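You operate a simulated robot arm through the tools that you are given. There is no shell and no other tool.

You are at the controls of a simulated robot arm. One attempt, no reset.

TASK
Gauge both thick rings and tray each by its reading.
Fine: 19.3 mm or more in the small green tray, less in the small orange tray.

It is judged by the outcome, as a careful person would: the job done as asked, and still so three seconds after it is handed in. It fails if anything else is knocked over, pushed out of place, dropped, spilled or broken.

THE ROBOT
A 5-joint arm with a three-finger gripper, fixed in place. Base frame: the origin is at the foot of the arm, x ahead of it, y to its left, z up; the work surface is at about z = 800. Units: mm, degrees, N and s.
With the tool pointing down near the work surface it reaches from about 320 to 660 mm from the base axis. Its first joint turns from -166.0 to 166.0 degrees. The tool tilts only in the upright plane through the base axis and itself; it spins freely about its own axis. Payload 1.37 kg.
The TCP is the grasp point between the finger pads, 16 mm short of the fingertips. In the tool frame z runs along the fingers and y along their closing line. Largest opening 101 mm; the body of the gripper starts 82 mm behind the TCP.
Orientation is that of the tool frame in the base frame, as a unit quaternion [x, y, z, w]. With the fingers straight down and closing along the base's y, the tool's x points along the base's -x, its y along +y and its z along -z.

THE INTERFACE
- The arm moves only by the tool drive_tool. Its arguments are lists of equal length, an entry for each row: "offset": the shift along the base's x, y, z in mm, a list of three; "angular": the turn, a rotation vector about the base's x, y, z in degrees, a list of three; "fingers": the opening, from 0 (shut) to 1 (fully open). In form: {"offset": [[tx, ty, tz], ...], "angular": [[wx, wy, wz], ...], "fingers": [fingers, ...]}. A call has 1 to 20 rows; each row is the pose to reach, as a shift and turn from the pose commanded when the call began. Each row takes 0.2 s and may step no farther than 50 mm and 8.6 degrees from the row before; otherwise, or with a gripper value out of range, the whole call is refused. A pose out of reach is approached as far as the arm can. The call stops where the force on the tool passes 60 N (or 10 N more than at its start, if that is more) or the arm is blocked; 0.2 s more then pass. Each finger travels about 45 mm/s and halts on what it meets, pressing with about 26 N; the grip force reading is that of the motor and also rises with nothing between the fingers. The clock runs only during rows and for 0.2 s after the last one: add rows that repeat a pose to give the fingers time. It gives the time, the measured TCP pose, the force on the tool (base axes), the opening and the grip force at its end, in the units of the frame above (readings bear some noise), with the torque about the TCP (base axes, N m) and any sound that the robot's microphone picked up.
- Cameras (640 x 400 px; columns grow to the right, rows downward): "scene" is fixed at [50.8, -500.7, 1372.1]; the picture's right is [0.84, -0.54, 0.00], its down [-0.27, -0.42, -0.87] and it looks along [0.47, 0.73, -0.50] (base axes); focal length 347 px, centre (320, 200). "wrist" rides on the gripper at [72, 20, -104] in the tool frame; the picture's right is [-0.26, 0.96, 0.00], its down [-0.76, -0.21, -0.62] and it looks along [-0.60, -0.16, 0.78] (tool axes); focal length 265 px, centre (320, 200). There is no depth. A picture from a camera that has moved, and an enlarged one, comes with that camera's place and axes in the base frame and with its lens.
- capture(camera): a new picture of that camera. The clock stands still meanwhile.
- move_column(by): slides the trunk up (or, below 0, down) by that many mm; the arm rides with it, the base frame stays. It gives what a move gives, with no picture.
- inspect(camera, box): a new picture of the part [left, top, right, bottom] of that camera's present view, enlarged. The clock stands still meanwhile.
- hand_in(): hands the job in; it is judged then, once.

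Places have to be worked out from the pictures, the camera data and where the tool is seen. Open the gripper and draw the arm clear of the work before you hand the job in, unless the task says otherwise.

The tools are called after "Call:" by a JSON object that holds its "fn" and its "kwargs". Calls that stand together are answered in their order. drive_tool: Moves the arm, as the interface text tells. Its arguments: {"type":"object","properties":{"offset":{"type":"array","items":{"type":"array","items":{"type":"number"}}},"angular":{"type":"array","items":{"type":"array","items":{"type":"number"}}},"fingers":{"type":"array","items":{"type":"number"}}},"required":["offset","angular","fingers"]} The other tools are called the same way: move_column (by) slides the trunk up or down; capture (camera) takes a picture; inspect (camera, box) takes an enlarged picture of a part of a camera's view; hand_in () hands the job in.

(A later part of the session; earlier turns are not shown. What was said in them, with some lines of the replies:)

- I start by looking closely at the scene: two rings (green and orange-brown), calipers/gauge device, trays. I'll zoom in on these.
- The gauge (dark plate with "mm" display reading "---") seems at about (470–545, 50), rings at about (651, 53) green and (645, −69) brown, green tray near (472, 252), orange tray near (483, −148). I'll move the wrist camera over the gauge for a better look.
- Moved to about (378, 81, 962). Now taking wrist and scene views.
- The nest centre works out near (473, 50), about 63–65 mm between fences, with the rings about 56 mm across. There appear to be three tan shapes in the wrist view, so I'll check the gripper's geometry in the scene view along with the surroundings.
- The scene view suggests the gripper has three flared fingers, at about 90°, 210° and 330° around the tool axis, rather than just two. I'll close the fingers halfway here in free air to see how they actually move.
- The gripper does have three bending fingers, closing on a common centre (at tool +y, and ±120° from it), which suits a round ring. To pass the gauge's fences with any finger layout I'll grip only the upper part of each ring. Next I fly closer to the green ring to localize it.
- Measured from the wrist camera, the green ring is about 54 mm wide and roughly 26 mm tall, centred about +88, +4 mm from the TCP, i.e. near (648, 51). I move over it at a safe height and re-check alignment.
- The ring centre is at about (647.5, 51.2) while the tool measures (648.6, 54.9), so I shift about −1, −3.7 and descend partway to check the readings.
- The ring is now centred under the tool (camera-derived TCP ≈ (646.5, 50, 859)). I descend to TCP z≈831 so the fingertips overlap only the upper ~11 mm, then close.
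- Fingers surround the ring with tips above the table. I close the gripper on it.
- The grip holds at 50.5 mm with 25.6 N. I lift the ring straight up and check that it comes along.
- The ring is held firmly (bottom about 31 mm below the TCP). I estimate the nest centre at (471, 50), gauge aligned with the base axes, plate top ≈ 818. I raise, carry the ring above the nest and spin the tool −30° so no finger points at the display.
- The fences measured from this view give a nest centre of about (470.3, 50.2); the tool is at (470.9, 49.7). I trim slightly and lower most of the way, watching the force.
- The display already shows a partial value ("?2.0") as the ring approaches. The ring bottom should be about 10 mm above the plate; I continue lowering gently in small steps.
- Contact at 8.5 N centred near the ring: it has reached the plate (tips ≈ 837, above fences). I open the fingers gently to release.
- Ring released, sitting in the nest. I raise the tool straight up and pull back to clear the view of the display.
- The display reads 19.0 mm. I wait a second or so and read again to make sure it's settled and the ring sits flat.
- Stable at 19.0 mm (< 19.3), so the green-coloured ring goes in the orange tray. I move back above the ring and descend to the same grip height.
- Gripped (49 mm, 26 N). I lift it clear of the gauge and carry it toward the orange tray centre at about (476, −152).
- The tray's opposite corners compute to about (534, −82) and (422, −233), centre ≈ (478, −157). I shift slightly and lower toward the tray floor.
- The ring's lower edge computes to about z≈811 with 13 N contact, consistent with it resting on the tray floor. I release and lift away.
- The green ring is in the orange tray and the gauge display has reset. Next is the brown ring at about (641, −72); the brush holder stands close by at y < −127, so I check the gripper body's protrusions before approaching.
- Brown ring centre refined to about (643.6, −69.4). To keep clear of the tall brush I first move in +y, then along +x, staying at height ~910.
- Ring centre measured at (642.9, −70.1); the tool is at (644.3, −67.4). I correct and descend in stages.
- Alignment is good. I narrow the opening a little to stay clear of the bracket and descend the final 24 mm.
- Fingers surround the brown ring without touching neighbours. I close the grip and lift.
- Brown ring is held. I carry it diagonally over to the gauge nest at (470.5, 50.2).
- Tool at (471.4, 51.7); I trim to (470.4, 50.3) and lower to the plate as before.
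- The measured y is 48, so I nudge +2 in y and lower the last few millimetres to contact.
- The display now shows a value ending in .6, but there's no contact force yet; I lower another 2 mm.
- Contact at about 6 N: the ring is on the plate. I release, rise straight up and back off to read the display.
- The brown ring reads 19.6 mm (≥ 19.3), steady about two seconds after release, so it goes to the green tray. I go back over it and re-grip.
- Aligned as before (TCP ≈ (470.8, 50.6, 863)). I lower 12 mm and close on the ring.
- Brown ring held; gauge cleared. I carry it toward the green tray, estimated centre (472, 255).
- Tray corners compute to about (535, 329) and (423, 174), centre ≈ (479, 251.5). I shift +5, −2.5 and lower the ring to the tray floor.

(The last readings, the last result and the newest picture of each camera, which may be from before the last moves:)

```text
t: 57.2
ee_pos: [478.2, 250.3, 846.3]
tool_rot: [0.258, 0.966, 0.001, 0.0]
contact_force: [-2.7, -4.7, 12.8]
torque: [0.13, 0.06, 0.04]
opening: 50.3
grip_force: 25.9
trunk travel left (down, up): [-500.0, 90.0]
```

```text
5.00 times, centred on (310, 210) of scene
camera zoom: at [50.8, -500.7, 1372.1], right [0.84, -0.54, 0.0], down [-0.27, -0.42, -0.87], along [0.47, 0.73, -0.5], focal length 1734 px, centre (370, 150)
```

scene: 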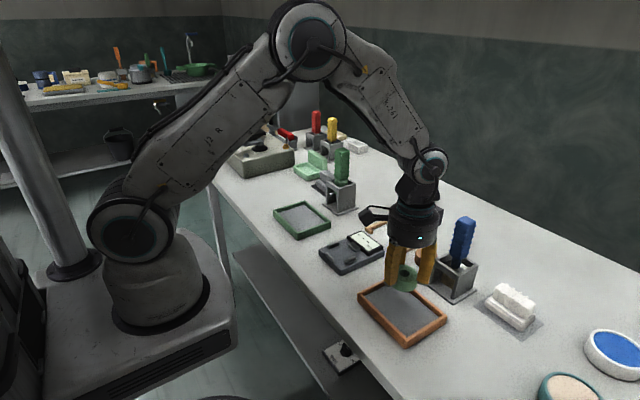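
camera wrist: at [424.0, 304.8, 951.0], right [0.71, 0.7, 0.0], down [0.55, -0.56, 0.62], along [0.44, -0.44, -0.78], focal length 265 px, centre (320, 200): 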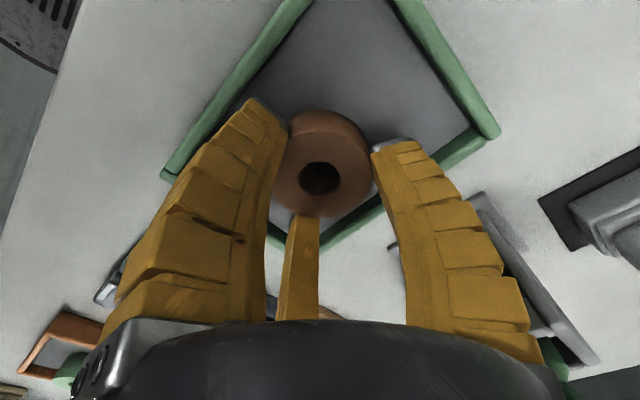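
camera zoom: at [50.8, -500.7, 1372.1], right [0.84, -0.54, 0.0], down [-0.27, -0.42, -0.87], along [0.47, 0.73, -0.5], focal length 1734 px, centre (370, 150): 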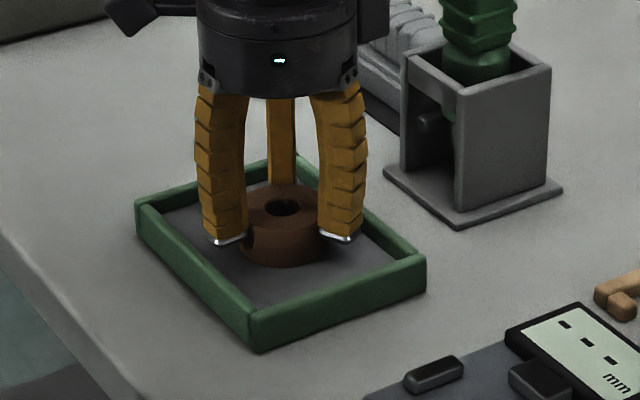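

Contact at ~13 N at the same height as in the other tray; the ring rests on the floor, inside the walls. I release and lift away.

Call:
{"fn": "drive_tool", "kwargs": {"offset": [[0, 0, 0], [0, 0, 0], [0, 0, 0], [0, 0, 0], [0, 0, 8], [0, 0, 20], [0, 0, 40], [0, 0, 65], [-10, -10, 90], [-30, -30, 110], [-30, -30, 110]], "angular": [[0, 0, 0], [0, 0, 0], [0, 0, 0], [0, 0, 0], [0, 0, 0], [0, 0, 0], [0, 0, 0], [0, 0, 0], [0, 0, 0], [0, 0, 0], [0, 0, 0]], "fingers": [0.52, 0.58, 0.66, 0.66, 0.66, 0.66, 0.7, 0.75, 0.8, 0.9, 1.0]}}

Call:
{"fn": "capture", "kwargs": {"camera": "scene"}}

Call:
{"fn": "inspect", "kwargs": {"camera": "scene", "box": [260, 170, 360, 250]}}

Call:
{"fn": "capture", "kwargs": {"camera": "wrist"}}

```text
t: 59.6
ee_pos: [450.6, 220.7, 952.2]
tool_rot: [0.259, 0.966, 0.0, 0.0]
contact_force: [-0.1, 0.2, 0.6]
torque: [0.0, 0.0, -0.01]
opening: 100.5
grip_force: 0.1
trunk travel left (down, up): [-500.0, 90.0]
```

```text
taken
```

scene: 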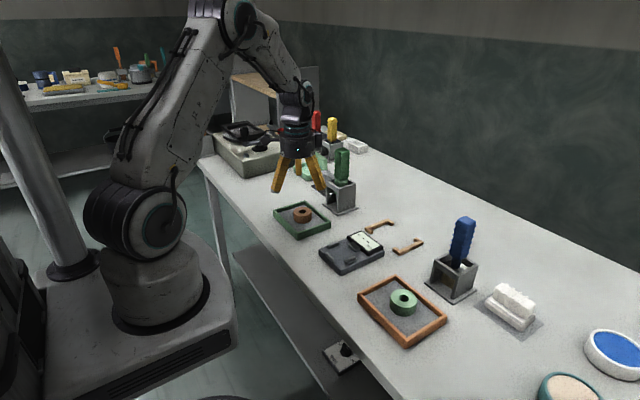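

```text
5.00 times, centred on (310, 210) of scene
camera zoom: at [50.8, -500.7, 1372.1], right [0.84, -0.54, 0.0], down [-0.27, -0.42, -0.87], along [0.47, 0.73, -0.5], focal length 1734 px, centre (370, 150)
```

zoom: 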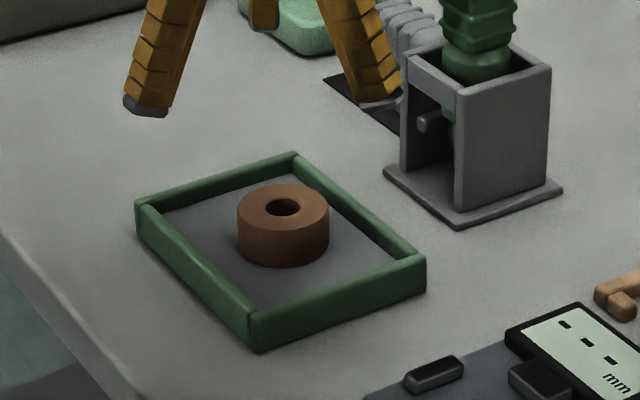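

```text
taken
camera wrist: at [397.5, 273.9, 1057.8], right [0.71, 0.7, 0.0], down [0.55, -0.56, 0.62], along [0.44, -0.44, -0.78], focal length 265 px, centre (320, 200)
```

wrist: 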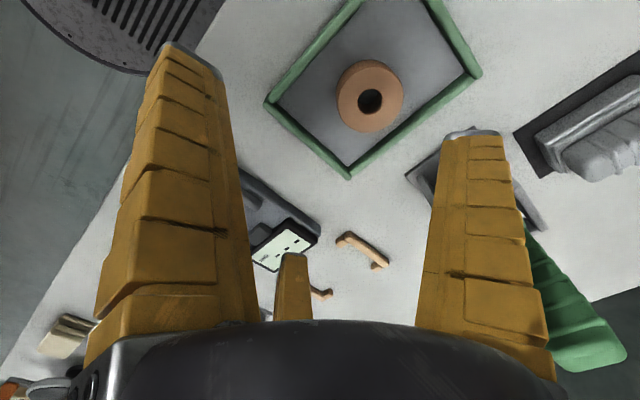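

Both rings are in their trays and the surroundings look unmoved. I raise the arm well clear and do a last check.

Call:
{"fn": "drive_tool", "kwargs": {"offset": [[0, 0, 30], [0, -10, 60], [0, -20, 90], [0, -20, 110], [0, -20, 110]], "angular": [[0, 0, 0], [0, 0, 0], [0, 0, 0], [0, 0, 0], [0, 0, 0]], "fingers": [1, 1, 1, 1, 1]}}

Call:
{"fn": "inspect", "kwargs": {"camera": "scene", "box": [260, 180, 500, 360]}}

```text
t: 60.8
ee_pos: [450.9, 198.9, 1066.5]
tool_rot: [0.259, 0.966, -0.001, 0.0]
contact_force: [-0.3, -1.4, -0.1]
torque: [0.01, -0.01, -0.02]
opening: 100.6
grip_force: 0.1
trunk travel left (down, up): [-500.0, 90.0]
```

```text
2.22 times, centred on (380, 270) of scene
camera zoom: at [50.8, -500.7, 1372.1], right [0.84, -0.54, 0.0], down [-0.27, -0.42, -0.87], along [0.47, 0.73, -0.5], focal length 771 px, centre (187, 44)
```

zoom: 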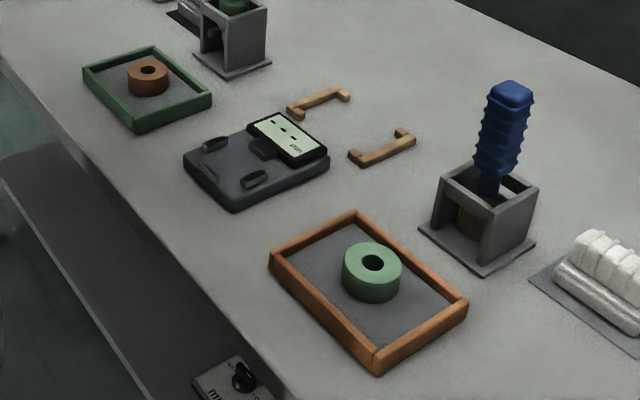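

The brown ring (19.6 mm) is in the green tray and the green ring (19.0 mm) is in the orange tray. Nothing else has moved, the gripper is open and the arm is clear, so I hand in.

Call:
{"fn": "hand_in", "kwargs": {}}

```text
The job is handed in.
```

I gauged both rings, put each in the tray its reading calls for, and handed the job in.

| Ring | Reading | Tray |
|---|---|---|
| Green | 19.0 mm (less than 19.3) | Small orange tray |
| Brown | 19.6 mm (19.3 or more) | Small green tray |

I took each reading with the ring released in the gauge, after the display had settled. The last picture shows both rings lying flat inside their trays and everything else where it started. The gripper is open and the arm is raised clear of the work.
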